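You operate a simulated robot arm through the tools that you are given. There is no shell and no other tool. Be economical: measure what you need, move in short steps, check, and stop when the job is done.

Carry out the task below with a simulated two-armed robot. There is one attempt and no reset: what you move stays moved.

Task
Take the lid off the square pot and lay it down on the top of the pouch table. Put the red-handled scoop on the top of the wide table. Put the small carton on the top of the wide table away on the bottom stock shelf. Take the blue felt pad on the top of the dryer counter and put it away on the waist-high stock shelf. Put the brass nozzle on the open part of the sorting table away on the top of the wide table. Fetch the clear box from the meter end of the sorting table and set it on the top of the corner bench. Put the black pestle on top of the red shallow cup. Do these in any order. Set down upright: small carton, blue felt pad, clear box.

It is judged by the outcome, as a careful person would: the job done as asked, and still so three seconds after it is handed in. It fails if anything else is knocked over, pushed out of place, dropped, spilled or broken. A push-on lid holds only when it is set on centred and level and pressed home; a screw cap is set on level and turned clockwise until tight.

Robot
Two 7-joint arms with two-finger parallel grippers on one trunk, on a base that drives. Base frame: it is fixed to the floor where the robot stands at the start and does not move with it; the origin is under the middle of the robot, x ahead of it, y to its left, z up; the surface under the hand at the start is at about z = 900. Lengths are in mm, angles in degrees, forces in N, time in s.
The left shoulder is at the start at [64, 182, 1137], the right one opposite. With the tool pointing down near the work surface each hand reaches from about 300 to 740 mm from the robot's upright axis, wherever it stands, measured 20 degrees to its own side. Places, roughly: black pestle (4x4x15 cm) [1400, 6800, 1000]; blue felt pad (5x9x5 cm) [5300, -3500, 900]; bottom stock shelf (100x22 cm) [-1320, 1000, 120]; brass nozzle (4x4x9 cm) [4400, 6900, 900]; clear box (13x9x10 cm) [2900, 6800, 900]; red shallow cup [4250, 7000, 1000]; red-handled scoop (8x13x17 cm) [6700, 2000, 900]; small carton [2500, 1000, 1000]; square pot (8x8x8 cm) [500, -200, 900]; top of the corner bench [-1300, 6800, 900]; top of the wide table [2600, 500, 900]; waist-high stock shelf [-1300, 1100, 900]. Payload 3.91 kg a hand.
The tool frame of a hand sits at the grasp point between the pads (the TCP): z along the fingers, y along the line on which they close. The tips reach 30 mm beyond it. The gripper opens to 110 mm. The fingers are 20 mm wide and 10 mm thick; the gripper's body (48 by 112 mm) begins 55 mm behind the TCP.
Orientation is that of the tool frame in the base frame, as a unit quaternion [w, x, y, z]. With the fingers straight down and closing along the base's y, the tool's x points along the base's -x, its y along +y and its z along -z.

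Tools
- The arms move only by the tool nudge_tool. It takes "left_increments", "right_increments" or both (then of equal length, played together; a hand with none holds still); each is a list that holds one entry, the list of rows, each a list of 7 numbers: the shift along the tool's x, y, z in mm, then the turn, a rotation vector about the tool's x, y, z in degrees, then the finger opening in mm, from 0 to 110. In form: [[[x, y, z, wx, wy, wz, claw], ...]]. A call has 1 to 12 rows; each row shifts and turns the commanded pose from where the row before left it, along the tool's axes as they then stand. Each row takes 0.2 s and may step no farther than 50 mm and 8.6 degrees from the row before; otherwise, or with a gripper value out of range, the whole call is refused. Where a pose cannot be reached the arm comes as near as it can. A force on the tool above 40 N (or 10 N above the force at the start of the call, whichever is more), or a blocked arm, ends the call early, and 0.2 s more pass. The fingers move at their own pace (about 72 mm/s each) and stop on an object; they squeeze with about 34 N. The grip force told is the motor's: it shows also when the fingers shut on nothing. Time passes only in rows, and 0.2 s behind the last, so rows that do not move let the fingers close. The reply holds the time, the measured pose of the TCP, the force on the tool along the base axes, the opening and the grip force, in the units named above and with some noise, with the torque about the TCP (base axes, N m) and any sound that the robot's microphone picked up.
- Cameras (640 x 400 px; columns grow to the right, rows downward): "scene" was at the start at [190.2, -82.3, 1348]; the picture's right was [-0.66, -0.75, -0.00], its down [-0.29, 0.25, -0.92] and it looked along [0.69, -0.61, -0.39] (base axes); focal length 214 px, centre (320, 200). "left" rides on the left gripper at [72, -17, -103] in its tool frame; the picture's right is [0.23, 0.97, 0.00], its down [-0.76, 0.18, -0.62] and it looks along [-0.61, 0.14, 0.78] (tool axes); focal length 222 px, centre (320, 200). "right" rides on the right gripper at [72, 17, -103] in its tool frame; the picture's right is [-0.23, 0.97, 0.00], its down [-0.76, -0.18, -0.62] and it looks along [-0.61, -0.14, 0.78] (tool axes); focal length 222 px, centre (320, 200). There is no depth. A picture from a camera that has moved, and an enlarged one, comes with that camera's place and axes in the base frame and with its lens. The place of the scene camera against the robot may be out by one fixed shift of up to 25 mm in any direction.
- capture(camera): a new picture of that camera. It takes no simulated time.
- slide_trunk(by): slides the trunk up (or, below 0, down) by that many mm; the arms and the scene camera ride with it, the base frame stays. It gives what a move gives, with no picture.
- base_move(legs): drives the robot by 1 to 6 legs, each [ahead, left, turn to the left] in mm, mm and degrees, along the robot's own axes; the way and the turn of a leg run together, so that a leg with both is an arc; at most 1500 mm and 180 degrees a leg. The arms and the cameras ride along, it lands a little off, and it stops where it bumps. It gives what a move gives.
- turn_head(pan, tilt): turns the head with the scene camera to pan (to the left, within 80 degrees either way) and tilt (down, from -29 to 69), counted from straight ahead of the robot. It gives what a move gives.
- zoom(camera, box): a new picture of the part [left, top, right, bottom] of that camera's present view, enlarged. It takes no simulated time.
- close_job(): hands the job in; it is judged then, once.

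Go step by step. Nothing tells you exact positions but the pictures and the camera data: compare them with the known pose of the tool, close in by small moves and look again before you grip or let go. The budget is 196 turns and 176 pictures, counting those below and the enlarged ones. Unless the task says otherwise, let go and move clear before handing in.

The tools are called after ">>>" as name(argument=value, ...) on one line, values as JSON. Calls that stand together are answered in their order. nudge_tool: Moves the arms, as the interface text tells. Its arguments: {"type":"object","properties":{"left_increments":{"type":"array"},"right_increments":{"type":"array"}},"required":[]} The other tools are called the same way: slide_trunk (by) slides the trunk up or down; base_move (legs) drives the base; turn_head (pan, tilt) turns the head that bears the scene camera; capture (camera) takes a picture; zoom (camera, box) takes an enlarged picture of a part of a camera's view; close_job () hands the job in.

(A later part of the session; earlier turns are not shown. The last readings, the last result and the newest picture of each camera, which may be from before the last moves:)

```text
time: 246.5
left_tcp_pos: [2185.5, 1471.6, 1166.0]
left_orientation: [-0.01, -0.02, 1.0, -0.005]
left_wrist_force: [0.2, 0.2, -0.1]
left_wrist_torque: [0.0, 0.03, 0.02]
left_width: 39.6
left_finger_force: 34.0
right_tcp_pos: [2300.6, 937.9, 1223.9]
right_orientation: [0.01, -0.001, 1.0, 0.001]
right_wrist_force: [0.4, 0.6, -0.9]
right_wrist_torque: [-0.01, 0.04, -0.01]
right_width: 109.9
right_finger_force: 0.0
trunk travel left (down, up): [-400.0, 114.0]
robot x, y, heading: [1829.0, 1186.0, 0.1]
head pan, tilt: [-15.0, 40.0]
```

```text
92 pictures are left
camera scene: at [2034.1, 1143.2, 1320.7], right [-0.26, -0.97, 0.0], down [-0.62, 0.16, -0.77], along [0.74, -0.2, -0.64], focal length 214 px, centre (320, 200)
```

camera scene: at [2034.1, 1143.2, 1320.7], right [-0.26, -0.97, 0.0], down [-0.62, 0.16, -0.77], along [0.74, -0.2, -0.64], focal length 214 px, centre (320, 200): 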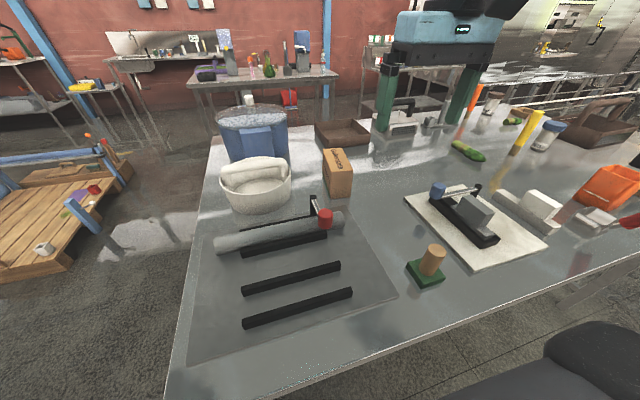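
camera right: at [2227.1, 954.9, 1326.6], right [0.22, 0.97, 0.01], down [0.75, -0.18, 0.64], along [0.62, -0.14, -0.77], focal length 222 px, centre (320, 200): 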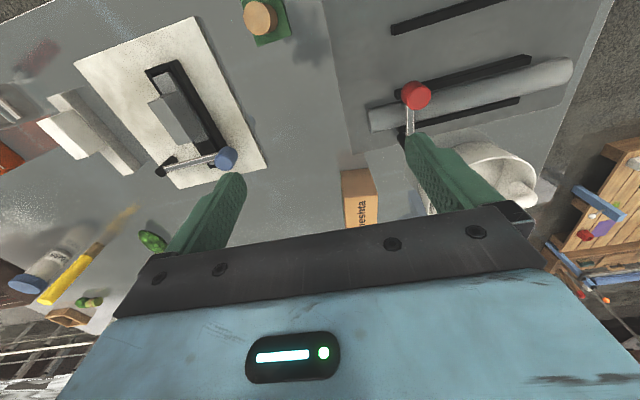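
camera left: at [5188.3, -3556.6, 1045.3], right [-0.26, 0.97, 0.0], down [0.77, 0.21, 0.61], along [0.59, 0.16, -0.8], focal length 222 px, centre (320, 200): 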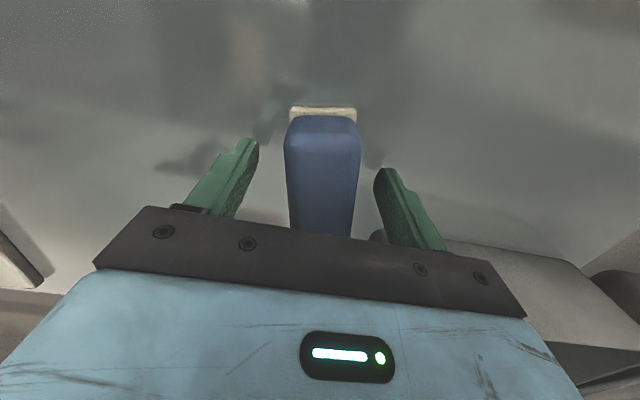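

>>> base_move(legs=[[25, -10, 0]])

>>> nudge_tool(right_increments=[[[-40, 10, 10, 0, 0, 0, 110], [-40, 10, 20, 0, 0, 0, 110], [-30, 10, 20, 0, 0, 0, 110]]])

>>> capture(camera="right")

>>> zoom(camera="scene", box=[270, 60, 470, 220])

```text
time: 247.3
left_tcp_pos: [2207.9, 1463.0, 1168.2]
left_orientation: [-0.009, -0.02, 1.0, -0.006]
left_wrist_force: [0.6, 0.3, -1.0]
left_wrist_torque: [0.01, 0.04, 0.0]
left_width: 39.6
left_finger_force: 34.3
right_tcp_pos: [2323.0, 930.4, 1224.1]
right_orientation: [0.011, -0.002, 1.0, 0.002]
right_wrist_force: [0.1, 0.2, 0.4]
right_wrist_torque: [0.03, 0.01, 0.03]
right_width: 110.0
right_finger_force: 0.0
trunk travel left (down, up): [-400.0, 114.0]
robot x, y, heading: [1857.1, 1176.0, 0.5]
head pan, tilt: [-15.0, 40.0]
```

```text
time: 248.1
left_tcp_pos: [2209.3, 1461.2, 1166.7]
left_orientation: [-0.009, -0.02, 1.0, -0.005]
left_wrist_force: [-0.1, 0.1, -0.9]
left_wrist_torque: [-0.06, 0.02, 0.01]
left_width: 39.4
left_finger_force: 33.9
right_tcp_pos: [2416.8, 944.4, 1173.4]
right_orientation: [0.011, -0.001, 1.0, 0.002]
right_wrist_force: [0.3, 0.4, 0.5]
right_wrist_torque: [-0.02, -0.02, 0.0]
right_width: 109.8
right_finger_force: 0.0
right hand out of reach, approached as far as the arm can: row 3
trunk travel left (down, up): [-400.0, 114.0]
robot x, y, heading: [1853.1, 1176.6, 0.0]
head pan, tilt: [-15.0, 40.0]
```

```text
91 pictures are left
camera right: at [2342.7, 961.2, 1276.0], right [0.23, 0.97, 0.01], down [0.75, -0.18, 0.64], along [0.62, -0.14, -0.77], focal length 222 px, centre (320, 200)
```

right: 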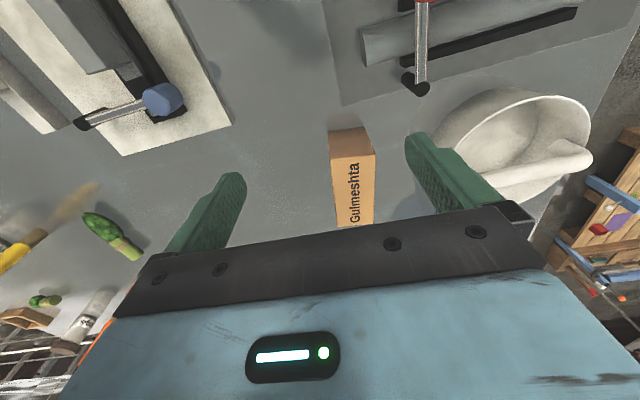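

```text
2.50 times, centred on (370, 140) of scene
camera zoom: at [2056.3, 1133.2, 1321.1], right [-0.26, -0.97, 0.0], down [-0.62, 0.16, -0.77], along [0.74, -0.2, -0.64], focal length 536 px, centre (195, 350)
```

zoom: 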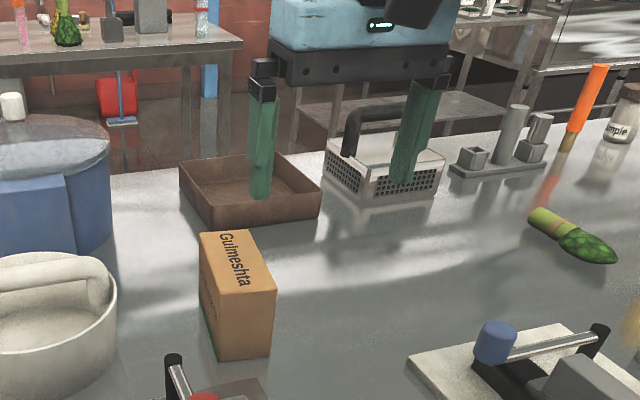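

Carton: ~62 wide (y 943–1005), front face x≈2507, ~140 long in x, ~85 tall. For the low shelf later I'll grip it with the tool tilted 30° forward. Tilt now and move over it.

>>> nudge_tool(right_increments=[[[0, 8, 0, 0, -7.5, 0, 110], [0, 8, 0, 0, -7.5, 0, 110], [0, 8, 0, 0, -7.5, 0, 110], [0, 7, 0, 0, -7.5, 0, 110], [-25, 0, 15, 0, 0, 0, 110], [-25, 0, 15, 0, 0, 0, 110], [-10, 0, 30, 0, 0, 0, 110]]])

>>> capture(camera="right")

>>> zoom(camera="scene", box=[230, 60, 430, 220])

```text
time: 249.7
left_tcp_pos: [2210.5, 1460.7, 1164.6]
left_orientation: [-0.01, -0.019, 1.0, -0.005]
left_wrist_force: [0.5, 0.0, 0.2]
left_wrist_torque: [0.02, 0.04, -0.03]
left_width: 39.4
left_finger_force: 34.4
right_tcp_pos: [2501.6, 978.0, 1151.3]
right_orientation: [0.269, 0.0, 0.963, 0.002]
right_wrist_force: [0.1, 0.6, 0.2]
right_wrist_torque: [0.01, 0.02, 0.0]
right_width: 110.0
right_finger_force: 0.1
trunk travel left (down, up): [-400.0, 114.0]
robot x, y, heading: [1858.8, 1177.6, 0.3]
head pan, tilt: [-15.0, 40.0]
```

```text
89 pictures are left
camera right: at [2386.8, 992.7, 1203.0], right [0.19, 0.97, 0.12], down [0.33, -0.18, 0.93], along [0.92, -0.14, -0.36], focal length 222 px, centre (320, 200)
```

right: 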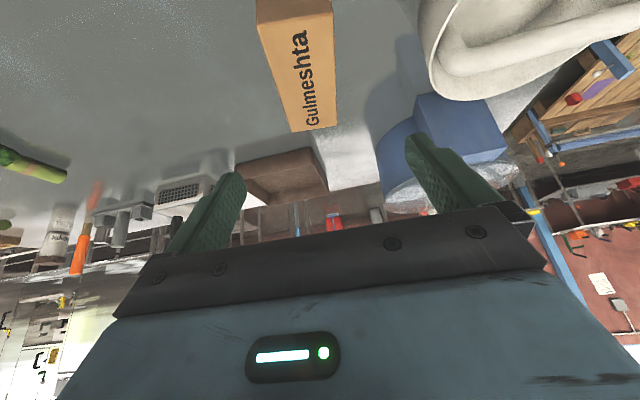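

```text
2.50 times, centred on (330, 140) of scene
camera zoom: at [2058.7, 1133.0, 1320.7], right [-0.26, -0.97, 0.0], down [-0.62, 0.16, -0.77], along [0.74, -0.2, -0.64], focal length 536 px, centre (295, 350)
```

zoom: 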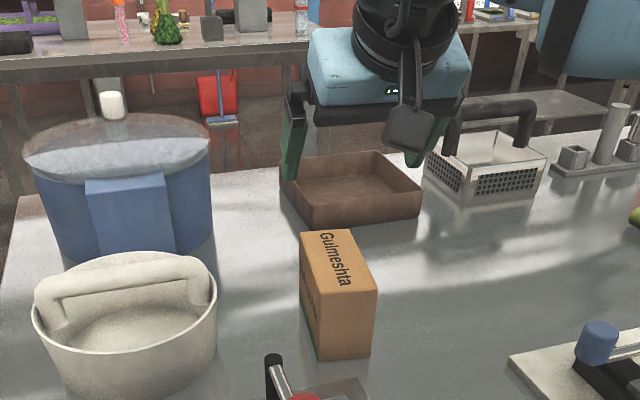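

Carton is yawed about -5.5°. Align and descend most of the way.

>>> nudge_tool(right_increments=[[[13, -2, 38, 2.8, 0, 4.7, 110], [13, -2, 38, 0, 0, 0, 110], [13, -2, 38, 0, 0, 0, 110], [13, -1, 34, 0, 0, 0, 110]]])

>>> capture(camera="right")

>>> zoom(camera="scene", box=[230, 60, 430, 220])

```text
time: 250.7
left_tcp_pos: [2210.0, 1462.1, 1166.1]
left_orientation: [-0.01, -0.02, 1.0, -0.005]
left_wrist_force: [0.3, -0.5, -1.4]
left_wrist_torque: [-0.01, -0.03, 0.01]
left_width: 39.3
left_finger_force: 34.3
right_tcp_pos: [2532.6, 968.1, 996.4]
right_orientation: [0.268, 0.046, 0.962, -0.009]
right_wrist_force: [0.1, 0.0, -0.4]
right_wrist_torque: [-0.01, 0.0, 0.0]
right_width: 110.1
right_finger_force: 0.1
trunk travel left (down, up): [-400.0, 114.0]
robot x, y, heading: [1849.4, 1174.4, 0.1]
head pan, tilt: [-15.0, 40.0]
```

```text
87 pictures are left
camera right: at [2419.2, 995.1, 1049.5], right [0.28, 0.95, 0.12], down [0.31, -0.21, 0.93], along [0.91, -0.22, -0.36], focal length 222 px, centre (320, 200)
```

right: 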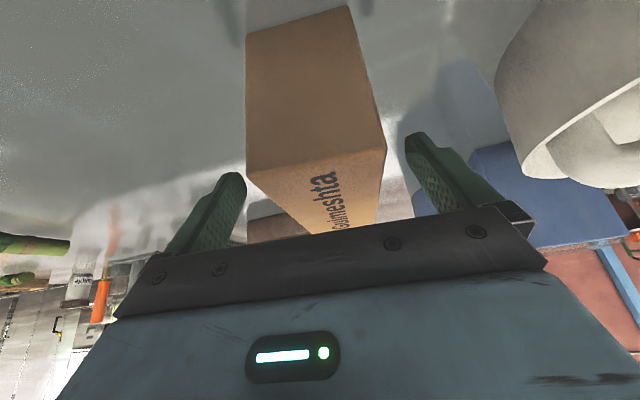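

```text
2.50 times, centred on (330, 140) of scene
camera zoom: at [2058.0, 1132.8, 1320.8], right [-0.26, -0.97, 0.0], down [-0.62, 0.16, -0.77], along [0.74, -0.2, -0.64], focal length 536 px, centre (295, 350)
```

zoom: 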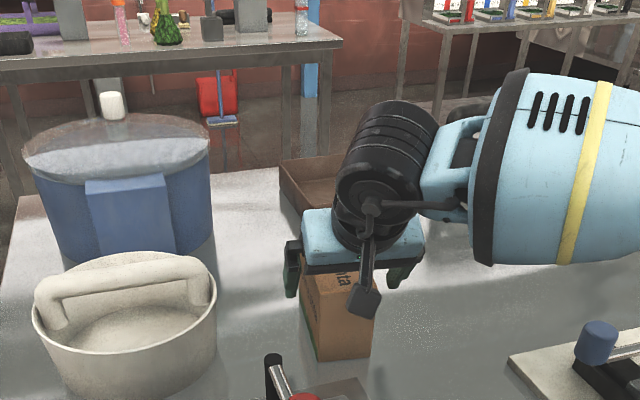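

>>> nudge_tool(right_increments=[[[3, -1, 12, 0, 0, 0, 110], [3, -1, 12, 0, 0, 0, 110], [3, 0, 9, 0, 0, 0, 110], [0, 0, 0, 0, 0, 0, 70], [0, 0, 0, 0, 0, 0, 40], [0, 0, 0, 0, 0, 0, 0], [0, 0, 0, 0, 0, 0, 0]]])

>>> capture(camera="right")

```text
time: 252.3
left_tcp_pos: [2208.2, 1463.1, 1167.5]
left_orientation: [-0.009, -0.02, 1.0, -0.004]
left_wrist_force: [-0.3, 0.1, -1.0]
left_wrist_torque: [0.0, 0.0, 0.01]
left_width: 39.3
left_finger_force: 33.8
right_tcp_pos: [2539.0, 965.5, 965.0]
right_orientation: [0.268, 0.045, 0.962, -0.009]
right_wrist_force: [-0.5, 1.3, 0.0]
right_wrist_torque: [0.19, -0.21, 0.13]
right_width: 64.8
right_finger_force: 34.1
trunk travel left (down, up): [-400.0, 114.0]
robot x, y, heading: [1852.8, 1176.8, 0.4]
head pan, tilt: [-15.0, 40.0]
```

```text
85 pictures are left
camera right: at [2427.3, 992.9, 1017.0], right [0.28, 0.95, 0.12], down [0.31, -0.21, 0.93], along [0.91, -0.22, -0.36], focal length 222 px, centre (320, 200)
```

right: 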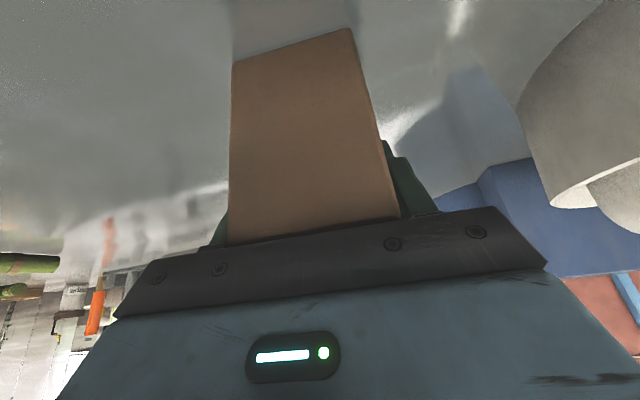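

Carton gripped (65 mm). Lift straight up and pull back.

>>> nudge_tool(right_increments=[[[-5, 0, -8.6, 0, 0, 0, 0], [-15, 0, -26, 0, 0, 0, 0], [-20, 0, -34, 0, 0, 0, 0], [-20, 0, -34, 0, 0, 0, 0], [-20, 0, -34, 0, 0, 0, 0], [-20, 0, -34, 0, 0, 0, 0], [10, 0, -45, 0, 0, 0, 0], [20, 0, -40, 0, 0, 0, 0], [35, -5, -20, 0, 0, 0, 0], [35, -5, -20, 0, 0, 0, 0], [35, -5, -20, 0, 0, 0, 0]]])

>>> capture(camera="scene")

```text
time: 254.7
left_tcp_pos: [2207.2, 1461.8, 1167.1]
left_orientation: [-0.009, -0.02, 1.0, -0.005]
left_wrist_force: [-0.5, -0.4, 0.2]
left_wrist_torque: [-0.02, -0.04, 0.02]
left_width: 39.5
left_finger_force: 34.3
right_tcp_pos: [2341.1, 934.3, 1213.0]
right_orientation: [0.268, 0.046, 0.962, -0.01]
right_wrist_force: [0.6, 0.4, -4.9]
right_wrist_torque: [0.02, 0.11, 0.0]
right_width: 65.0
right_finger_force: 34.1
right hand out of reach, approached as far as the arm can: row 3, 4, 5, 6
trunk travel left (down, up): [-400.0, 114.0]
robot x, y, heading: [1854.4, 1172.3, -0.0]
head pan, tilt: [-15.0, 40.0]
```

```text
84 pictures are left
camera scene: at [2056.4, 1132.7, 1321.1], right [-0.26, -0.97, 0.0], down [-0.62, 0.16, -0.77], along [0.74, -0.2, -0.64], focal length 214 px, centre (320, 200)
```

scene: 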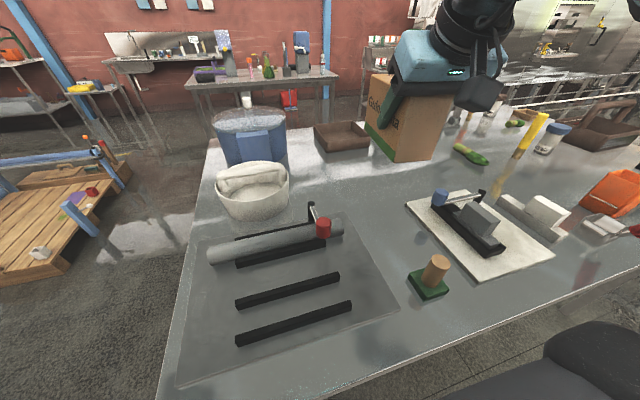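

Carton held. Back off, tuck the right hand, turn around and drive to the stock shelf.

>>> base_move(legs=[[-300, 0, 0]])

>>> nudge_tool(right_increments=[[[38, -5, -15, 0, 0, 0, 0], [38, -5, -20, 0, 0, 0, 0], [38, -5, -20, 0, 0, 0, 0], [38, 0, -23, 0, 0, 0, 0]]])

>>> base_move(legs=[[0, 0, 180], [500, -350, 0], [1300, 0, 0]])

>>> turn_head(pan=10, tilt=30)

>>> capture(camera="scene")

```text
time: 256.8
left_tcp_pos: [1911.3, 1462.3, 1166.7]
left_orientation: [-0.01, -0.02, 1.0, -0.004]
left_wrist_force: [-0.4, -1.0, -0.2]
left_wrist_torque: [0.0, 0.02, -0.01]
left_width: 39.2
left_finger_force: 33.7
right_tcp_pos: [2044.9, 934.6, 1212.7]
right_orientation: [0.268, 0.045, 0.962, -0.01]
right_wrist_force: [-0.4, 0.4, -4.1]
right_wrist_torque: [0.01, 0.15, -0.02]
right_width: 65.1
right_finger_force: 33.8
trunk travel left (down, up): [-400.0, 114.0]
robot x, y, heading: [1557.8, 1176.2, 0.3]
head pan, tilt: [-15.0, 40.0]
```

```text
time: 257.8
left_tcp_pos: [1910.1, 1461.0, 1167.9]
left_orientation: [-0.009, -0.02, 1.0, -0.005]
left_wrist_force: [-0.6, 1.3, -1.1]
left_wrist_torque: [0.0, -0.02, 0.02]
left_width: 39.6
left_finger_force: 34.0
right_tcp_pos: [1871.7, 934.8, 1201.6]
right_orientation: [0.267, 0.045, 0.962, -0.01]
right_wrist_force: [-0.7, -0.8, -4.6]
right_wrist_torque: [-0.01, 0.12, -0.03]
right_width: 64.9
right_finger_force: 34.2
trunk travel left (down, up): [-400.0, 114.0]
robot x, y, heading: [1558.4, 1174.7, 0.1]
head pan, tilt: [-15.0, 40.0]
```

```text
time: 268.1
left_tcp_pos: [810.3, 1132.8, 1172.3]
left_orientation: [-0.015, 0.998, 0.066, -0.002]
left_wrist_force: [-0.2, -0.8, -1.0]
left_wrist_torque: [0.01, -0.02, -0.01]
left_width: 39.5
left_finger_force: 34.0
right_tcp_pos: [822.1, 1674.4, 1203.2]
right_orientation: [-0.005, 0.963, -0.021, -0.27]
right_wrist_force: [-0.7, 0.7, -4.6]
right_wrist_torque: [0.0, -0.15, 0.02]
right_width: 64.9
right_finger_force: 34.0
trunk travel left (down, up): [-400.0, 114.0]
robot x, y, heading: [1141.2, 1449.4, -177.1]
head pan, tilt: [-15.0, 40.0]
stopped in leg 2: the robot was blocked; the commanded pose is now the measured one
```

```text
time: 269.0
left_tcp_pos: [813.5, 1136.2, 1172.5]
left_orientation: [-0.015, 0.998, 0.063, -0.001]
left_wrist_force: [-0.3, -0.1, -0.9]
left_wrist_torque: [-0.03, 0.04, 0.01]
left_width: 39.5
left_finger_force: 33.9
right_tcp_pos: [826.2, 1674.0, 1205.4]
right_orientation: [-0.007, 0.962, -0.023, -0.272]
right_wrist_force: [-0.7, -0.3, -4.4]
right_wrist_torque: [-0.01, -0.12, 0.0]
right_width: 64.8
right_finger_force: 34.2
trunk travel left (down, up): [-400.0, 114.0]
robot x, y, heading: [1141.5, 1451.4, -176.9]
head pan, tilt: [10.0, 30.0]
```

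```text
83 pictures are left
camera scene: at [957.3, 1401.7, 1338.3], right [-0.22, 0.98, 0.0], down [0.48, 0.11, -0.87], along [-0.85, -0.19, -0.49], focal length 214 px, centre (320, 200)
```

scene: 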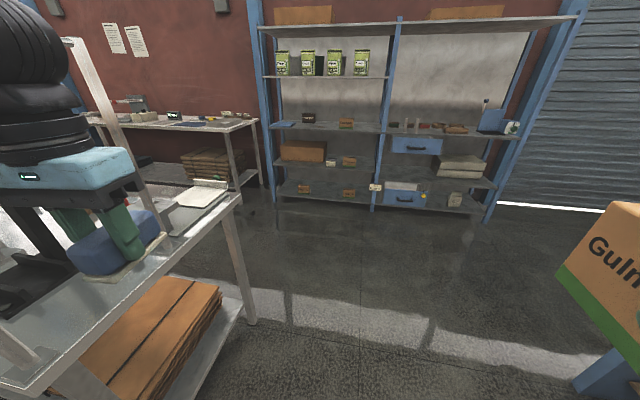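

The left arm bumped the pouch table's post; nothing seems displaced. Back up slightly, strafe away, and look.

>>> base_move(legs=[[-80, 0, -3], [0, -400, 0]])

>>> turn_head(pan=25, tilt=30)

>>> capture(camera="scene")

```text
time: 273.8
left_tcp_pos: [865.4, 1560.6, 1168.5]
left_orientation: [-0.012, 0.999, 0.033, 0.004]
left_wrist_force: [-0.6, -0.2, -0.7]
left_wrist_torque: [-0.02, -0.02, 0.01]
left_width: 39.6
left_finger_force: 34.3
right_tcp_pos: [908.6, 2097.8, 1201.4]
right_orientation: [-0.011, 0.962, -0.049, -0.267]
right_wrist_force: [0.3, 0.6, -4.4]
right_wrist_torque: [-0.01, -0.12, 0.01]
right_width: 65.1
right_finger_force: 34.6
trunk travel left (down, up): [-400.0, 114.0]
robot x, y, heading: [1221.2, 1852.2, 179.5]
head pan, tilt: [10.0, 30.0]
```

```text
time: 274.5
left_tcp_pos: [865.3, 1561.6, 1168.2]
left_orientation: [-0.013, 0.999, 0.033, 0.004]
left_wrist_force: [0.0, -0.6, -1.0]
left_wrist_torque: [0.0, -0.02, -0.05]
left_width: 39.4
left_finger_force: 34.0
right_tcp_pos: [907.8, 2096.7, 1200.6]
right_orientation: [-0.011, 0.962, -0.048, -0.267]
right_wrist_force: [-0.3, 0.1, -3.8]
right_wrist_torque: [-0.04, -0.13, -0.03]
right_width: 64.7
right_finger_force: 34.0
trunk travel left (down, up): [-400.0, 114.0]
robot x, y, heading: [1221.2, 1852.9, 180.0]
head pan, tilt: [25.0, 30.0]
```

```text
82 pictures are left
camera scene: at [1031.2, 1796.1, 1336.2], right [-0.42, 0.91, 0.0], down [0.45, 0.21, -0.87], along [-0.79, -0.36, -0.5], focal length 214 px, centre (320, 200)
```

scene: 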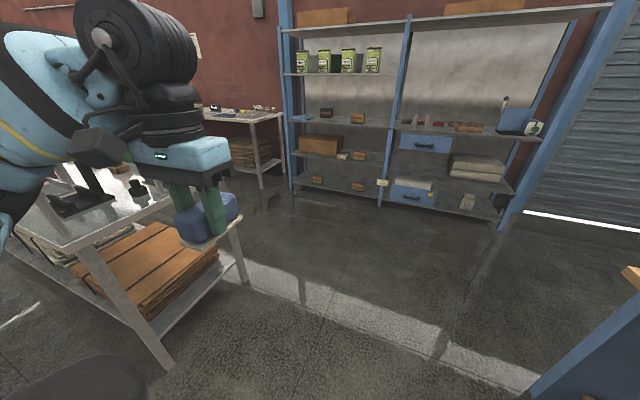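

The left bay (y≈400–1500) is the target shelf, five levels. Drive around the pouch table corner to stand before it.

>>> base_move(legs=[[1400, 0, 0], [250, 650, 0]])

>>> turn_head(pan=5, tilt=35)

>>> capture(camera="scene")

```text
time: 287.2
left_tcp_pos: [-790.9, 929.2, 1169.0]
left_orientation: [-0.013, 0.999, 0.03, 0.006]
left_wrist_force: [0.8, 0.7, -0.4]
left_wrist_torque: [0.0, 0.0, 0.0]
left_width: 39.4
left_finger_force: 34.4
right_tcp_pos: [-744.4, 1465.2, 1200.9]
right_orientation: [-0.012, 0.962, -0.052, -0.267]
right_wrist_force: [-0.3, 0.0, -4.3]
right_wrist_torque: [-0.02, -0.15, -0.03]
right_width: 65.1
right_finger_force: 33.7
trunk travel left (down, up): [-400.0, 114.0]
robot x, y, heading: [-434.6, 1222.4, 179.3]
head pan, tilt: [25.0, 30.0]
```

```text
time: 288.1
left_tcp_pos: [-789.9, 929.3, 1168.4]
left_orientation: [-0.013, 0.999, 0.031, 0.004]
left_wrist_force: [0.0, -0.6, -1.2]
left_wrist_torque: [-0.03, -0.01, -0.02]
left_width: 39.5
left_finger_force: 34.0
right_tcp_pos: [-743.9, 1465.1, 1201.6]
right_orientation: [-0.012, 0.962, -0.051, -0.267]
right_wrist_force: [-0.6, 0.2, -4.2]
right_wrist_torque: [-0.02, -0.12, -0.01]
right_width: 65.0
right_finger_force: 33.7
trunk travel left (down, up): [-400.0, 114.0]
robot x, y, heading: [-431.8, 1214.6, 178.9]
head pan, tilt: [5.0, 35.0]
```

```text
81 pictures are left
camera scene: at [-628.8, 1193.8, 1328.5], right [-0.08, 1.0, 0.0], down [0.57, 0.04, -0.82], along [-0.82, -0.06, -0.57], focal length 214 px, centre (320, 200)
```

scene: 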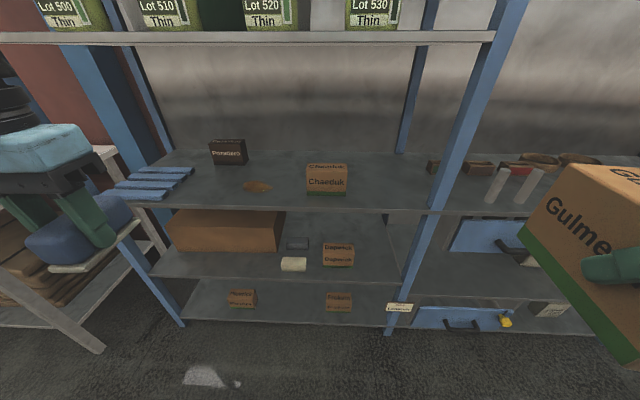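

Waist shelf front edge is about x=-1180; there's a free gap right of the "Chaeduk" box near (-1270,1335). I'll place the pad first: lower the left hand in free space and approach.

>>> nudge_tool(left_increments=[[[0, -25, 36, 0, 0, 0, 0], [0, -25, 36, 0, 0, 0, 0], [0, -25, 36, 0, 0, 0, 0], [0, -25, 36, 0, 0, 0, 0], [0, -25, 32, 0, 0, 0, 0], [0, -20, 0, 0, 0, 0, 0]]])

>>> base_move(legs=[[0, -225, 1.1], [270, 0, 0]])

>>> turn_head(pan=10, tilt=35)

>>> capture(camera="scene")

>>> capture(camera="left")

```text
time: 289.5
left_tcp_pos: [-799.2, 1079.0, 998.0]
left_orientation: [-0.012, 0.999, 0.031, 0.005]
left_wrist_force: [-0.2, 0.3, -0.5]
left_wrist_torque: [-0.06, -0.03, -0.01]
left_width: 39.3
left_finger_force: 34.0
right_tcp_pos: [-745.4, 1465.1, 1201.3]
right_orientation: [-0.012, 0.962, -0.052, -0.267]
right_wrist_force: [-0.3, -0.1, -3.8]
right_wrist_torque: [-0.01, -0.11, -0.01]
right_width: 64.8
right_finger_force: 33.5
trunk travel left (down, up): [-400.0, 114.0]
robot x, y, heading: [-433.2, 1219.7, 179.3]
head pan, tilt: [5.0, 35.0]
```

```text
time: 293.6
left_tcp_pos: [-1065.2, 1291.6, 997.9]
left_orientation: [-0.012, 0.999, 0.04, 0.006]
left_wrist_force: [-0.5, -0.2, -0.2]
left_wrist_torque: [0.0, 0.0, -0.04]
left_width: 39.5
left_finger_force: 33.5
right_tcp_pos: [-1019.2, 1678.9, 1201.5]
right_orientation: [-0.01, 0.963, -0.042, -0.267]
right_wrist_force: [-1.1, 0.3, -4.2]
right_wrist_torque: [0.0, -0.17, 0.01]
right_width: 65.0
right_finger_force: 34.0
trunk travel left (down, up): [-400.0, 114.0]
robot x, y, heading: [-704.9, 1442.4, -179.5]
head pan, tilt: [5.0, 35.0]
```

```text
time: 294.2
left_tcp_pos: [-1063.5, 1291.0, 996.9]
left_orientation: [-0.013, 0.999, 0.04, 0.006]
left_wrist_force: [-0.6, 0.3, -0.7]
left_wrist_torque: [0.03, -0.03, 0.02]
left_width: 39.3
left_finger_force: 33.9
right_tcp_pos: [-1019.8, 1679.5, 1201.3]
right_orientation: [-0.009, 0.963, -0.041, -0.267]
right_wrist_force: [-0.3, 0.4, -4.2]
right_wrist_torque: [-0.02, -0.15, -0.02]
right_width: 65.0
right_finger_force: 33.8
trunk travel left (down, up): [-400.0, 114.0]
robot x, y, heading: [-702.8, 1445.3, -179.4]
head pan, tilt: [10.0, 35.0]
```

```text
80 pictures are left
camera scene: at [-897.1, 1403.5, 1328.4], right [-0.18, 0.98, 0.0], down [0.56, 0.1, -0.82], along [-0.81, -0.15, -0.57], focal length 214 px, centre (320, 200)
```

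scene: 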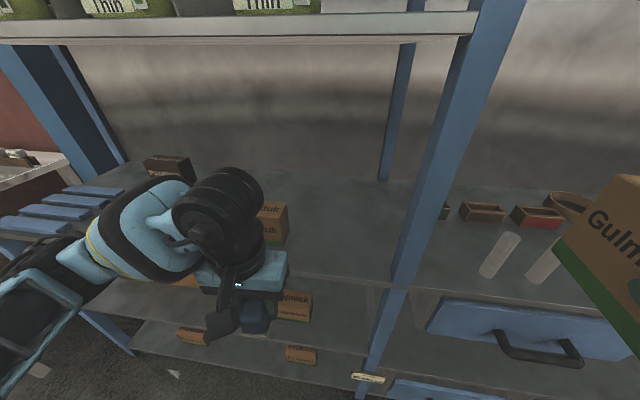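

```text
79 pictures are left
camera left: at [-993.8, 1313.3, 1100.7], right [0.31, -0.95, -0.02], down [-0.75, -0.25, 0.61], along [-0.59, -0.17, -0.79], focal length 222 px, centre (320, 200)
```

left: 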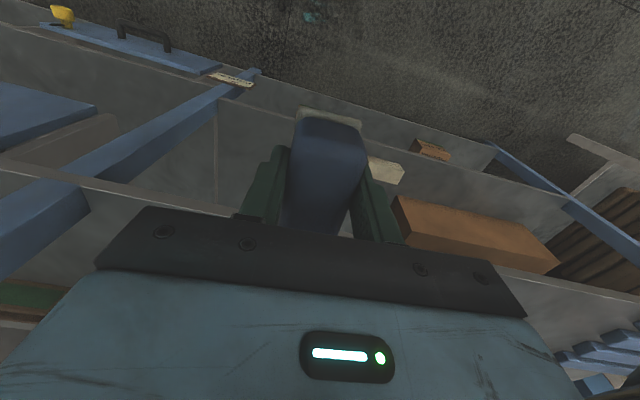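

Front edge x≈-1203, gap y 1221–1500. Move the pad in at z≈990 to (-1280,1345).

>>> nudge_tool(left_increments=[[[0, -27, 0, 0, 0, 0, 0], [0, -27, 5, 0, 0, 0, 0], [-45, 0, 0, 0, 0, 0, 0], [-45, 0, 0, 0, 0, 0, 0], [-45, 0, 0, 0, 0, 0, 0], [-45, 0, 0, 0, 0, 0, 0], [-35, 0, 0, 0, 0, 0, 0]]])

>>> capture(camera="scene")

>>> capture(camera="left")

```text
time: 295.8
left_tcp_pos: [-1285.7, 1328.0, 991.1]
left_orientation: [-0.012, 0.999, 0.04, 0.005]
left_wrist_force: [0.2, 0.1, -0.7]
left_wrist_torque: [0.0, -0.02, -0.01]
left_width: 39.3
left_finger_force: 33.7
right_tcp_pos: [-1019.8, 1680.1, 1201.2]
right_orientation: [-0.009, 0.963, -0.042, -0.267]
right_wrist_force: [0.5, 0.6, -5.1]
right_wrist_torque: [0.0, -0.16, 0.0]
right_width: 64.7
right_finger_force: 33.7
trunk travel left (down, up): [-400.0, 114.0]
robot x, y, heading: [-703.9, 1445.4, -179.3]
head pan, tilt: [10.0, 35.0]
```

```text
78 pictures are left
camera scene: at [-897.3, 1403.7, 1328.4], right [-0.18, 0.98, 0.0], down [0.56, 0.1, -0.82], along [-0.81, -0.15, -0.57], focal length 214 px, centre (320, 200)
```

scene: 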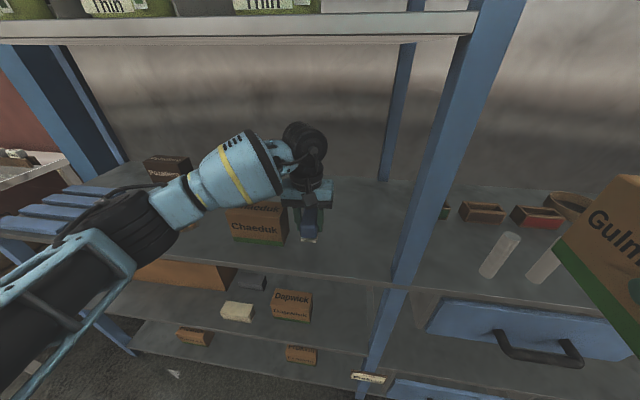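

```text
77 pictures are left
camera left: at [-1213.6, 1349.4, 1094.7], right [0.31, -0.95, -0.02], down [-0.75, -0.25, 0.61], along [-0.59, -0.17, -0.79], focal length 222 px, centre (320, 200)
```

left: 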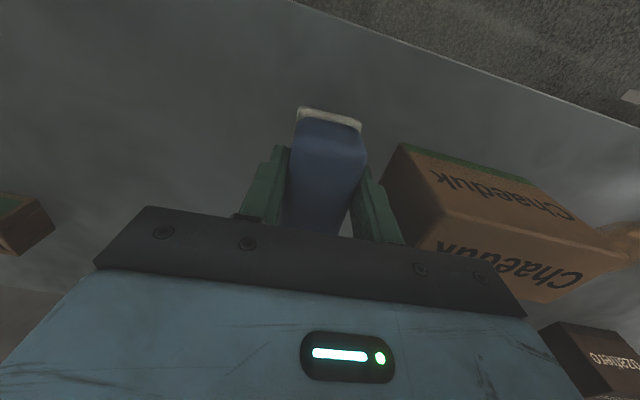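

Space is fine but shift 20 mm away from the box, then lower to the shelf.

>>> nudge_tool(left_increments=[[[0, -22, 0, 0, 0, 0, 0], [0, 0, 20, 0, 0, 0, 0], [0, 0, 15, 0, 0, 0, 0], [0, 0, 6, 0, 0, 0, 0], [0, 0, 3, 0, 0, 0, 0], [0, 0, 2, 0, 0, 0, 0], [0, 0, 2, 0, 0, 0, 0]]])

>>> capture(camera="left")

```text
time: 297.4
left_tcp_pos: [-1285.4, 1351.0, 944.1]
left_orientation: [-0.012, 0.999, 0.04, 0.005]
left_wrist_force: [-0.3, -1.0, -1.2]
left_wrist_torque: [0.02, 0.02, 0.03]
left_width: 39.6
left_finger_force: 34.2
right_tcp_pos: [-1019.4, 1680.4, 1202.3]
right_orientation: [-0.009, 0.963, -0.041, -0.266]
right_wrist_force: [0.7, 0.3, -4.1]
right_wrist_torque: [-0.01, -0.11, -0.02]
right_width: 64.5
right_finger_force: 33.6
trunk travel left (down, up): [-400.0, 114.0]
robot x, y, heading: [-701.6, 1440.6, -179.2]
head pan, tilt: [10.0, 35.0]
```

```text
76 pictures are left
camera left: at [-1213.9, 1372.6, 1047.2], right [0.31, -0.95, -0.02], down [-0.75, -0.25, 0.61], along [-0.59, -0.17, -0.79], focal length 222 px, centre (320, 200)
```

left: 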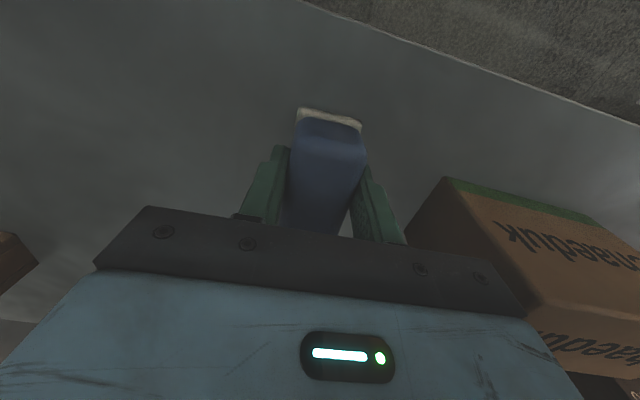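

>>> nudge_tool(left_increments=[[[0, 0, 2, 0, 0, 0, 0], [0, 0, 2, 0, 0, 0, 0], [0, 0, 2, 0, 0, 0, 0], [0, 0, 1, 0, 0, 0, 0], [0, 0, 1, 0, 0, 0, 0]]])

```text
time: 298.6
left_tcp_pos: [-1284.8, 1352.5, 940.8]
left_orientation: [-0.014, 0.999, 0.041, 0.001]
left_wrist_force: [-6.1, -2.3, 37.7]
left_wrist_torque: [-0.83, -0.49, -0.1]
left_width: 39.8
left_finger_force: 34.5
right_tcp_pos: [-1016.8, 1680.2, 1202.0]
right_orientation: [-0.008, 0.962, -0.041, -0.268]
right_wrist_force: [0.5, -0.5, -5.0]
right_wrist_torque: [-0.02, -0.13, 0.02]
right_width: 64.9
right_finger_force: 33.9
trunk travel left (down, up): [-400.0, 114.0]
robot x, y, heading: [-702.4, 1444.5, -179.2]
head pan, tilt: [10.0, 35.0]
```

Contact. Release and withdraw.

>>> nudge_tool(left_increments=[[[0, 0, -3, 0, 0, 0, 0], [0, 0, 0, 0, 0, 0, 50], [0, 0, 0, 0, 0, 0, 65], [0, 0, 0, 0, 0, 0, 75], [0, 0, -20, 0, 0, 0, 75], [0, 0, -35, 0, 0, 0, 75], [30, 0, 0, 0, 0, 0, 75], [45, 0, 0, 0, 0, 0, 75], [45, 0, 0, 0, 0, 0, 75], [45, 0, 0, 0, 0, 0, 75], [45, 0, -10, 0, 0, 0, 75]]])

>>> capture(camera="scene")

```text
time: 301.0
left_tcp_pos: [-1074.4, 1367.1, 1006.5]
left_orientation: [-0.013, 0.999, 0.041, 0.004]
left_wrist_force: [-0.6, 0.6, 0.1]
left_wrist_torque: [0.01, 0.06, 0.0]
left_width: 74.9
left_finger_force: 0.0
right_tcp_pos: [-1019.4, 1679.4, 1201.6]
right_orientation: [-0.008, 0.963, -0.041, -0.268]
right_wrist_force: [-0.7, 0.3, -4.0]
right_wrist_torque: [-0.03, -0.11, 0.01]
right_width: 65.0
right_finger_force: 34.1
trunk travel left (down, up): [-400.0, 114.0]
robot x, y, heading: [-701.8, 1443.1, -179.5]
head pan, tilt: [10.0, 35.0]
```

```text
75 pictures are left
camera scene: at [-896.2, 1403.8, 1328.6], right [-0.18, 0.98, 0.0], down [0.56, 0.1, -0.82], along [-0.81, -0.15, -0.57], focal length 214 px, centre (320, 200)
```

scene: 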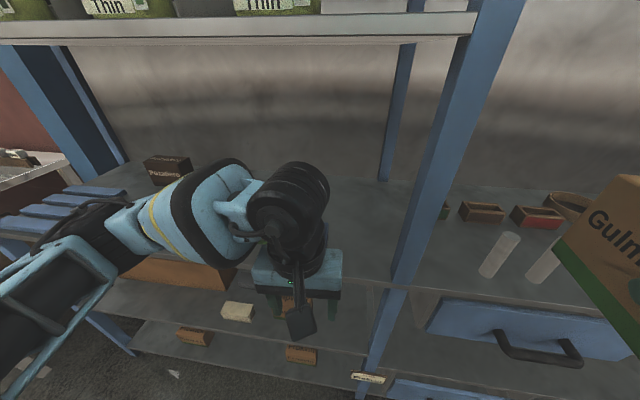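

Pad placed (hidden behind the hand). Now tuck the left hand, reposition for the bottom shelf, lower the trunk.

>>> nudge_tool(left_increments=[[[20, 20, -40, 0, 0, 0, 75], [20, 30, -35, 0, 0, 0, 75], [0, 40, -30, 0, 0, 0, 75], [0, 40, -30, 0, 0, 0, 75]]])

>>> capture(camera="scene")

>>> base_move(legs=[[-150, 0, 0], [0, 670, 0]])

>>> slide_trunk(by=-400)

```text
refused: row 2 steps farther than a row can; nothing moved
```

```text
74 pictures are left
camera scene: at [-896.2, 1403.8, 1328.6], right [-0.18, 0.98, 0.0], down [0.56, 0.1, -0.82], along [-0.81, -0.15, -0.57], focal length 214 px, centre (320, 200)
```

scene: 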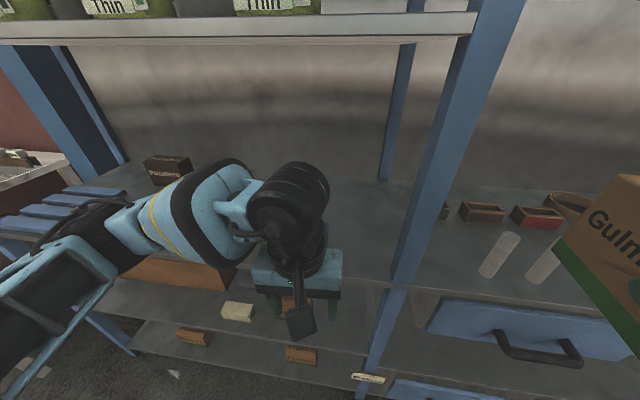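

```text
time: 308.3
left_tcp_pos: [-921.9, 703.3, 1005.7]
left_orientation: [-0.012, 0.999, 0.037, 0.005]
left_wrist_force: [-0.2, 0.5, -0.4]
left_wrist_torque: [-0.01, 0.03, 0.03]
left_width: 75.2
left_finger_force: 0.0
right_tcp_pos: [-862.4, 1015.2, 1201.5]
right_orientation: [-0.011, 0.962, -0.045, -0.268]
right_wrist_force: [0.3, -0.4, -4.7]
right_wrist_torque: [-0.02, -0.14, -0.01]
right_width: 64.7
right_finger_force: 34.0
trunk travel left (down, up): [-400.0, 114.0]
robot x, y, heading: [-549.8, 777.2, -180.0]
head pan, tilt: [10.0, 35.0]
```

```text
time: 312.1
left_tcp_pos: [-920.4, 703.1, 605.6]
left_orientation: [-0.013, 0.999, 0.038, 0.004]
left_wrist_force: [-1.1, 0.2, 0.7]
left_wrist_torque: [0.02, 0.04, -0.01]
left_width: 74.9
left_finger_force: 0.1
right_tcp_pos: [-931.6, 1014.9, 762.3]
right_orientation: [-0.014, 0.983, -0.044, -0.178]
right_wrist_force: [-0.1, -0.2, -3.9]
right_wrist_torque: [-0.02, -0.13, -0.02]
right_width: 64.9
right_finger_force: 33.7
trunk travel left (down, up): [0.0, 514.0]
robot x, y, heading: [-545.4, 776.3, -180.0]
head pan, tilt: [10.0, 35.0]
```

>>> turn_head(pan=-10, tilt=45)

>>> capture(camera="scene")

```text
time: 313.0
left_tcp_pos: [-921.6, 702.3, 606.9]
left_orientation: [-0.012, 0.999, 0.038, 0.005]
left_wrist_force: [0.0, 1.2, 0.9]
left_wrist_torque: [0.04, 0.02, 0.02]
left_width: 74.8
left_finger_force: 0.1
right_tcp_pos: [-931.7, 1014.0, 762.4]
right_orientation: [-0.014, 0.983, -0.043, -0.179]
right_wrist_force: [-0.2, 0.7, -3.9]
right_wrist_torque: [0.01, -0.14, 0.02]
right_width: 64.7
right_finger_force: 33.9
trunk travel left (down, up): [0.0, 514.0]
robot x, y, heading: [-546.8, 774.6, -179.8]
head pan, tilt: [-10.0, 45.0]
```

```text
73 pictures are left
camera scene: at [-866.3, 766.9, 893.7], right [0.17, 0.99, 0.0], down [0.7, -0.12, -0.71], along [-0.7, 0.12, -0.71], focal length 214 px, centre (320, 200)
```

scene: 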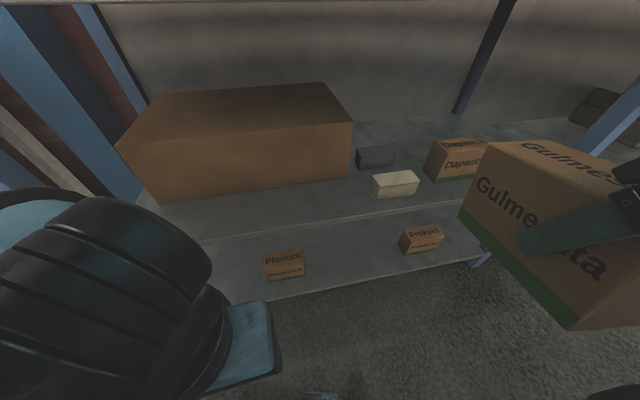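

Bottom shelf free between "Plovrick" (y≈677) and "Findzvin" (y≈1225). Restore the 31° tilt (carton level) and lower the carton in front of the shelf, moving the left hand outward.

>>> nudge_tool(left_increments=[[[0, 20, -5, 0, 0, 0, 75], [0, 20, -5, 0, 0, 0, 75], [0, 20, -5, 0, 0, 0, 75], [0, 20, -5, 0, 0, 0, 75], [0, 20, -5, 0, 0, 0, 75], [0, 20, -5, 0, 0, 0, 75], [0, 20, -5, 0, 0, 0, 75], [0, 20, -5, 0, 0, 0, 75]]], right_increments=[[[-15, 5, 10, 0, -5.2, 0, 0], [-15, 5, 10, 0, -5.2, 0, 0], [15, 5, 44, 0, 0, 0, 0], [15, 5, 44, 0, 0, 0, 0], [15, 5, 44, 0, 0, 0, 0], [15, 5, 44, 0, 0, 0, 0], [15, 5, 44, 0, 0, 0, 0], [15, 5, 44, 0, 0, 0, 0]]])

>>> capture(camera="scene")

```text
time: 313.6
left_tcp_pos: [-920.7, 662.3, 614.3]
left_orientation: [-0.011, 0.999, 0.046, 0.004]
left_wrist_force: [-0.9, -0.2, -1.1]
left_wrist_torque: [0.1, -0.03, -0.07]
left_width: 75.0
left_finger_force: 0.1
right_tcp_pos: [-977.4, 1008.1, 760.9]
right_orientation: [-0.019, 0.964, -0.042, -0.263]
right_wrist_force: [-0.3, -0.3, -3.6]
right_wrist_torque: [-0.01, -0.13, 0.03]
right_width: 64.8
right_finger_force: 33.9
right hand out of reach, approached as far as the arm can: row 1, 2, 3
trunk travel left (down, up): [0.0, 514.0]
robot x, y, heading: [-550.9, 776.4, -179.7]
head pan, tilt: [-10.0, 45.0]
stopped in row 3 (left hand): the force on the tool passed its limit at 51 N (the readings are from after the stop); the commanded pose is now the measured one
```

```text
72 pictures are left
camera scene: at [-866.3, 767.1, 893.7], right [0.17, 0.99, 0.0], down [0.7, -0.12, -0.71], along [-0.7, 0.12, -0.71], focal length 214 px, centre (320, 200)
```

scene: 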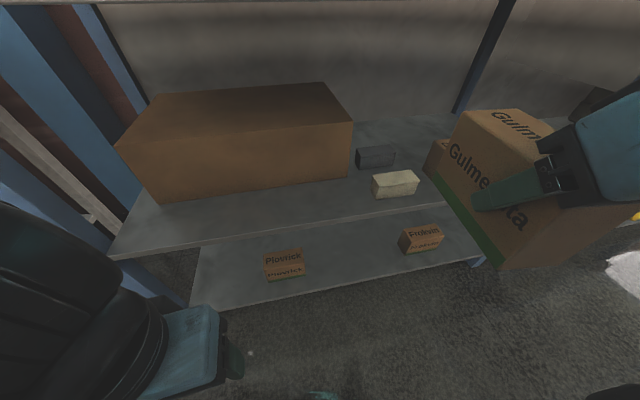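

>>> nudge_tool(right_increments=[[[-34, 6, 20, 0, 0, 0, 0], [-34, 6, 20, 0, 0, 0, 0], [20, 6, 36, 0, 0, 0, 0], [20, 6, 38, 0, 0, 0, 0], [22, 6, 38, 0, 0, 0, 0], [22, 6, 38, 0, 0, 0, 0], [22, 6, 38, 0, 0, 0, 0], [22, 6, 38, 0, 0, 0, 0], [22, 6, 38, 0, 0, 0, 0]]])

>>> capture(camera="scene")

```text
time: 315.6
left_tcp_pos: [-919.9, 662.1, 613.4]
left_orientation: [-0.011, 0.999, 0.046, 0.003]
left_wrist_force: [-2.0, 0.9, -2.9]
left_wrist_torque: [-0.16, 0.15, 0.11]
left_width: 75.1
left_finger_force: 0.0
right_tcp_pos: [-1067.6, 964.2, 458.0]
right_orientation: [-0.019, 0.963, -0.042, -0.265]
right_wrist_force: [0.9, -0.2, -3.5]
right_wrist_torque: [-0.02, -0.14, 0.01]
right_width: 65.0
right_finger_force: 33.8
trunk travel left (down, up): [0.0, 514.0]
robot x, y, heading: [-545.6, 775.5, -180.2]
head pan, tilt: [-10.0, 45.0]
```

```text
71 pictures are left
camera scene: at [-866.4, 767.1, 893.7], right [0.17, 0.99, 0.0], down [0.7, -0.12, -0.71], along [-0.7, 0.12, -0.71], focal length 214 px, centre (320, 200)
```

scene: 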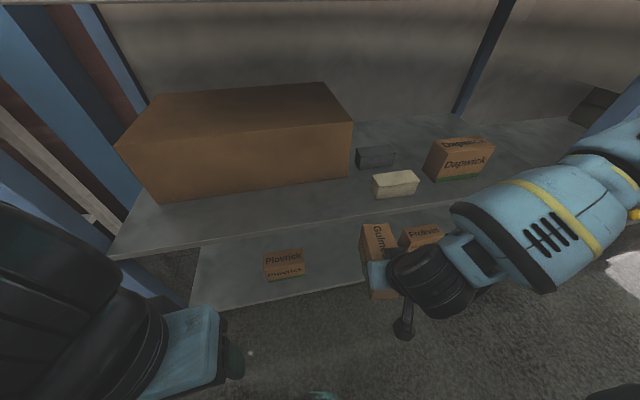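

>>> nudge_tool(right_increments=[[[23, 4, 38, 0, 0, 0, 0], [23, 4, 38, 0, 0, 0, 0], [23, 4, 38, 0, 0, 0, 0], [23, 4, 38, 0, 0, 0, 0], [21, 4, 38, 0, 0, 0, 0], [10, 0, 22, 0, 0, 0, 0]]])

>>> zoom(camera="scene", box=[240, 190, 480, 370])

>>> capture(camera="right")

```text
time: 317.0
left_tcp_pos: [-919.2, 660.8, 614.0]
left_orientation: [-0.01, 0.999, 0.046, 0.003]
left_wrist_force: [-3.6, 1.6, -3.0]
left_wrist_torque: [-0.19, 0.07, 0.14]
left_width: 74.7
left_finger_force: 0.0
right_tcp_pos: [-1073.6, 968.2, 240.6]
right_orientation: [-0.02, 0.964, -0.042, -0.26]
right_wrist_force: [0.3, 1.2, -4.7]
right_wrist_torque: [-0.04, -0.14, -0.01]
right_width: 64.9
right_finger_force: 33.6
right hand out of reach, approached as far as the arm can: row 5, 6
trunk travel left (down, up): [0.0, 514.0]
robot x, y, heading: [-545.2, 773.1, -179.8]
head pan, tilt: [-10.0, 45.0]
```

```text
2.22 times, centred on (360, 280) of scene
camera zoom: at [-866.3, 767.0, 893.7], right [0.17, 0.99, 0.0], down [0.7, -0.12, -0.71], along [-0.7, 0.12, -0.71], focal length 477 px, centre (231, 22)
```

zoom: 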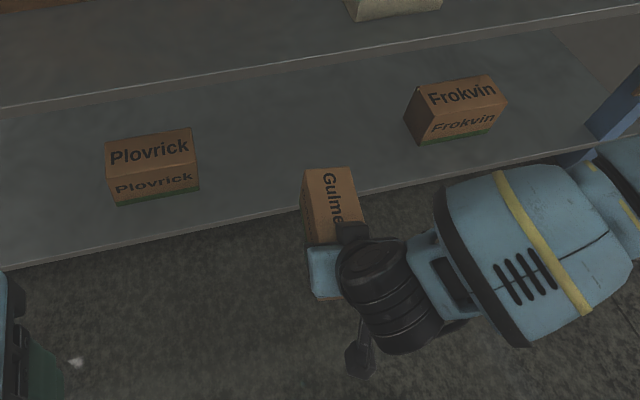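

```text
69 pictures are left
camera right: at [-960.6, 939.0, 294.1], right [-0.29, -0.95, 0.1], down [-0.33, 0.19, 0.93], along [-0.9, 0.23, -0.37], focal length 222 px, centre (320, 200)
```

right: 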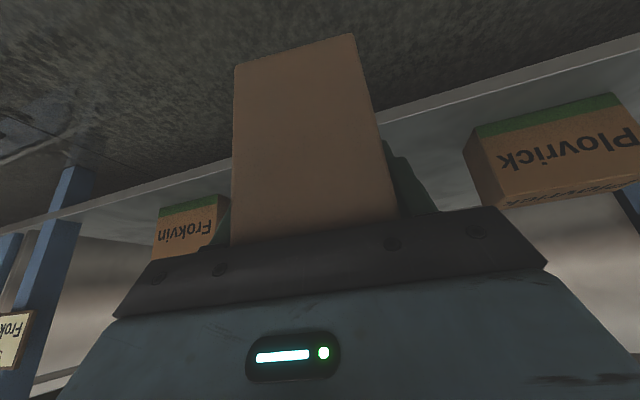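

The hand hit a reach limit at z≈240. Try moving forward into the shelf at this height, then lower.

>>> nudge_tool(right_increments=[[[-26, 5, 15, 0, 0, 0, 0], [-26, 5, 15, 0, 0, 0, 0], [-26, 5, 15, 0, 0, 0, 0], [-26, 0, 15, 0, 0, 0, 0], [10, 0, 17, 0, 0, 0, 0]]])

```text
time: 318.2
left_tcp_pos: [-920.6, 662.5, 614.7]
left_orientation: [-0.01, 0.999, 0.046, 0.003]
left_wrist_force: [-2.8, 0.0, -3.2]
left_wrist_torque: [-0.12, -0.02, 0.12]
left_width: 75.2
left_finger_force: 0.1
right_tcp_pos: [-1181.2, 992.8, 250.8]
right_orientation: [-0.018, 0.963, -0.041, -0.264]
right_wrist_force: [0.1, -0.3, -5.2]
right_wrist_torque: [-0.02, -0.12, 0.02]
right_width: 64.9
right_finger_force: 34.5
right hand out of reach, approached as far as the arm can: row 1, 2, 3, 4, 5
trunk travel left (down, up): [0.0, 514.0]
robot x, y, heading: [-550.0, 774.0, -179.8]
head pan, tilt: [-10.0, 45.0]
```

The limit eases outward; shift the hand outward (y≈1050) and lower.

>>> nudge_tool(right_increments=[[[0, -25, 0, 0, 0, 0, 0], [0, -30, 0, 0, 0, 0, 0], [10, 0, 17, 0, 0, 0, 0], [10, 0, 17, 0, 0, 0, 0], [10, 0, 17, 0, 0, 0, 0]]])

>>> capture(camera="right")

```text
time: 319.4
left_tcp_pos: [-920.1, 662.7, 613.4]
left_orientation: [-0.011, 0.999, 0.047, 0.003]
left_wrist_force: [-3.3, -0.4, -2.7]
left_wrist_torque: [-0.01, -0.14, 0.04]
left_width: 74.9
left_finger_force: 0.1
right_tcp_pos: [-1173.1, 1051.7, 198.1]
right_orientation: [-0.017, 0.963, -0.041, -0.264]
right_wrist_force: [0.3, 0.6, -4.1]
right_wrist_torque: [-0.04, -0.11, 0.02]
right_width: 64.8
right_finger_force: 34.0
right hand out of reach, approached as far as the arm can: row 5
trunk travel left (down, up): [0.0, 514.0]
robot x, y, heading: [-546.8, 778.9, -179.9]
head pan, tilt: [-10.0, 45.0]
```

```text
68 pictures are left
camera right: at [-1059.8, 1023.7, 250.4], right [-0.28, -0.95, 0.1], down [-0.32, 0.2, 0.93], along [-0.9, 0.23, -0.36], focal length 222 px, centre (320, 200)
```

right: 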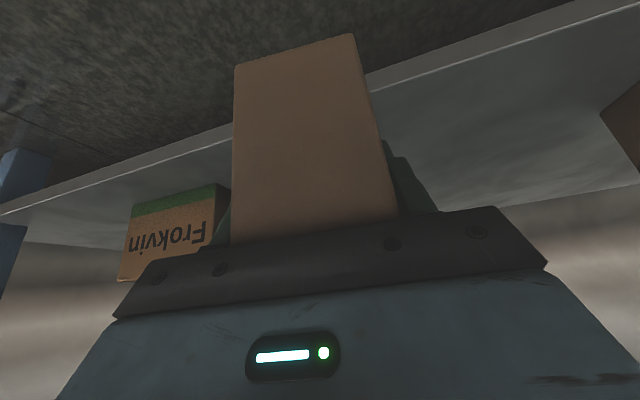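

Outward works: carton bottom ≈133. Insert further by driving ahead 80 mm.

>>> base_move(legs=[[80, 0, 0]])

>>> nudge_tool(right_increments=[[[2, 0, 3, 0, 0, 0, 0], [2, 0, 3, 0, 0, 0, 0], [2, 0, 3, 0, 0, 0, 0], [1, 0, 2, 0, 0, 0, 0]]])

>>> zoom(camera="scene", box=[280, 170, 560, 350])

```text
time: 320.5
left_tcp_pos: [-1000.4, 661.4, 614.0]
left_orientation: [-0.01, 0.999, 0.046, 0.003]
left_wrist_force: [-3.1, 0.0, -3.4]
left_wrist_torque: [-0.08, -0.04, 0.02]
left_width: 75.1
left_finger_force: 0.0
right_tcp_pos: [-1254.1, 1051.5, 197.6]
right_orientation: [-0.018, 0.963, -0.042, -0.265]
right_wrist_force: [-0.3, -0.3, -4.5]
right_wrist_torque: [0.0, -0.14, 0.02]
right_width: 64.8
right_finger_force: 34.2
trunk travel left (down, up): [0.0, 514.0]
robot x, y, heading: [-628.0, 776.1, -179.7]
head pan, tilt: [-10.0, 45.0]
```

```text
time: 321.5
left_tcp_pos: [-1001.2, 661.8, 614.8]
left_orientation: [-0.01, 0.999, 0.047, 0.003]
left_wrist_force: [-0.7, -0.7, -1.7]
left_wrist_torque: [-0.04, 0.04, 0.06]
left_width: 74.8
left_finger_force: 0.0
right_tcp_pos: [-1249.9, 1055.6, 193.8]
right_orientation: [-0.018, 0.963, -0.041, -0.264]
right_wrist_force: [0.1, -0.2, -4.8]
right_wrist_torque: [-0.01, -0.14, 0.0]
right_width: 65.0
right_finger_force: 33.8
right hand out of reach, approached as far as the arm can: row 2, 4
trunk travel left (down, up): [0.0, 514.0]
robot x, y, heading: [-629.3, 778.2, -179.6]
head pan, tilt: [-10.0, 45.0]
```

```text
2.22 times, centred on (420, 260) of scene
camera zoom: at [-946.6, 766.7, 893.7], right [0.17, 0.99, 0.0], down [0.7, -0.12, -0.71], along [-0.7, 0.12, -0.71], focal length 477 px, centre (98, 67)
```

zoom: 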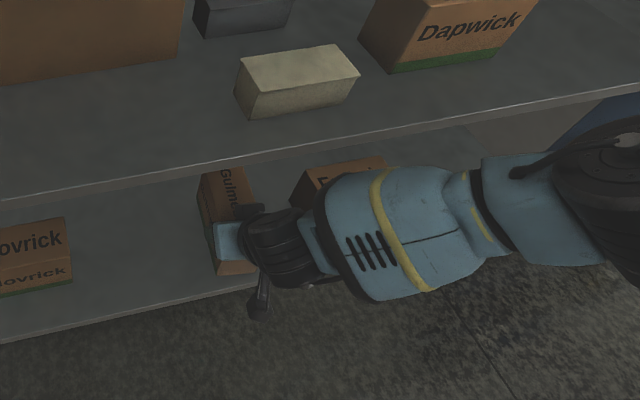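

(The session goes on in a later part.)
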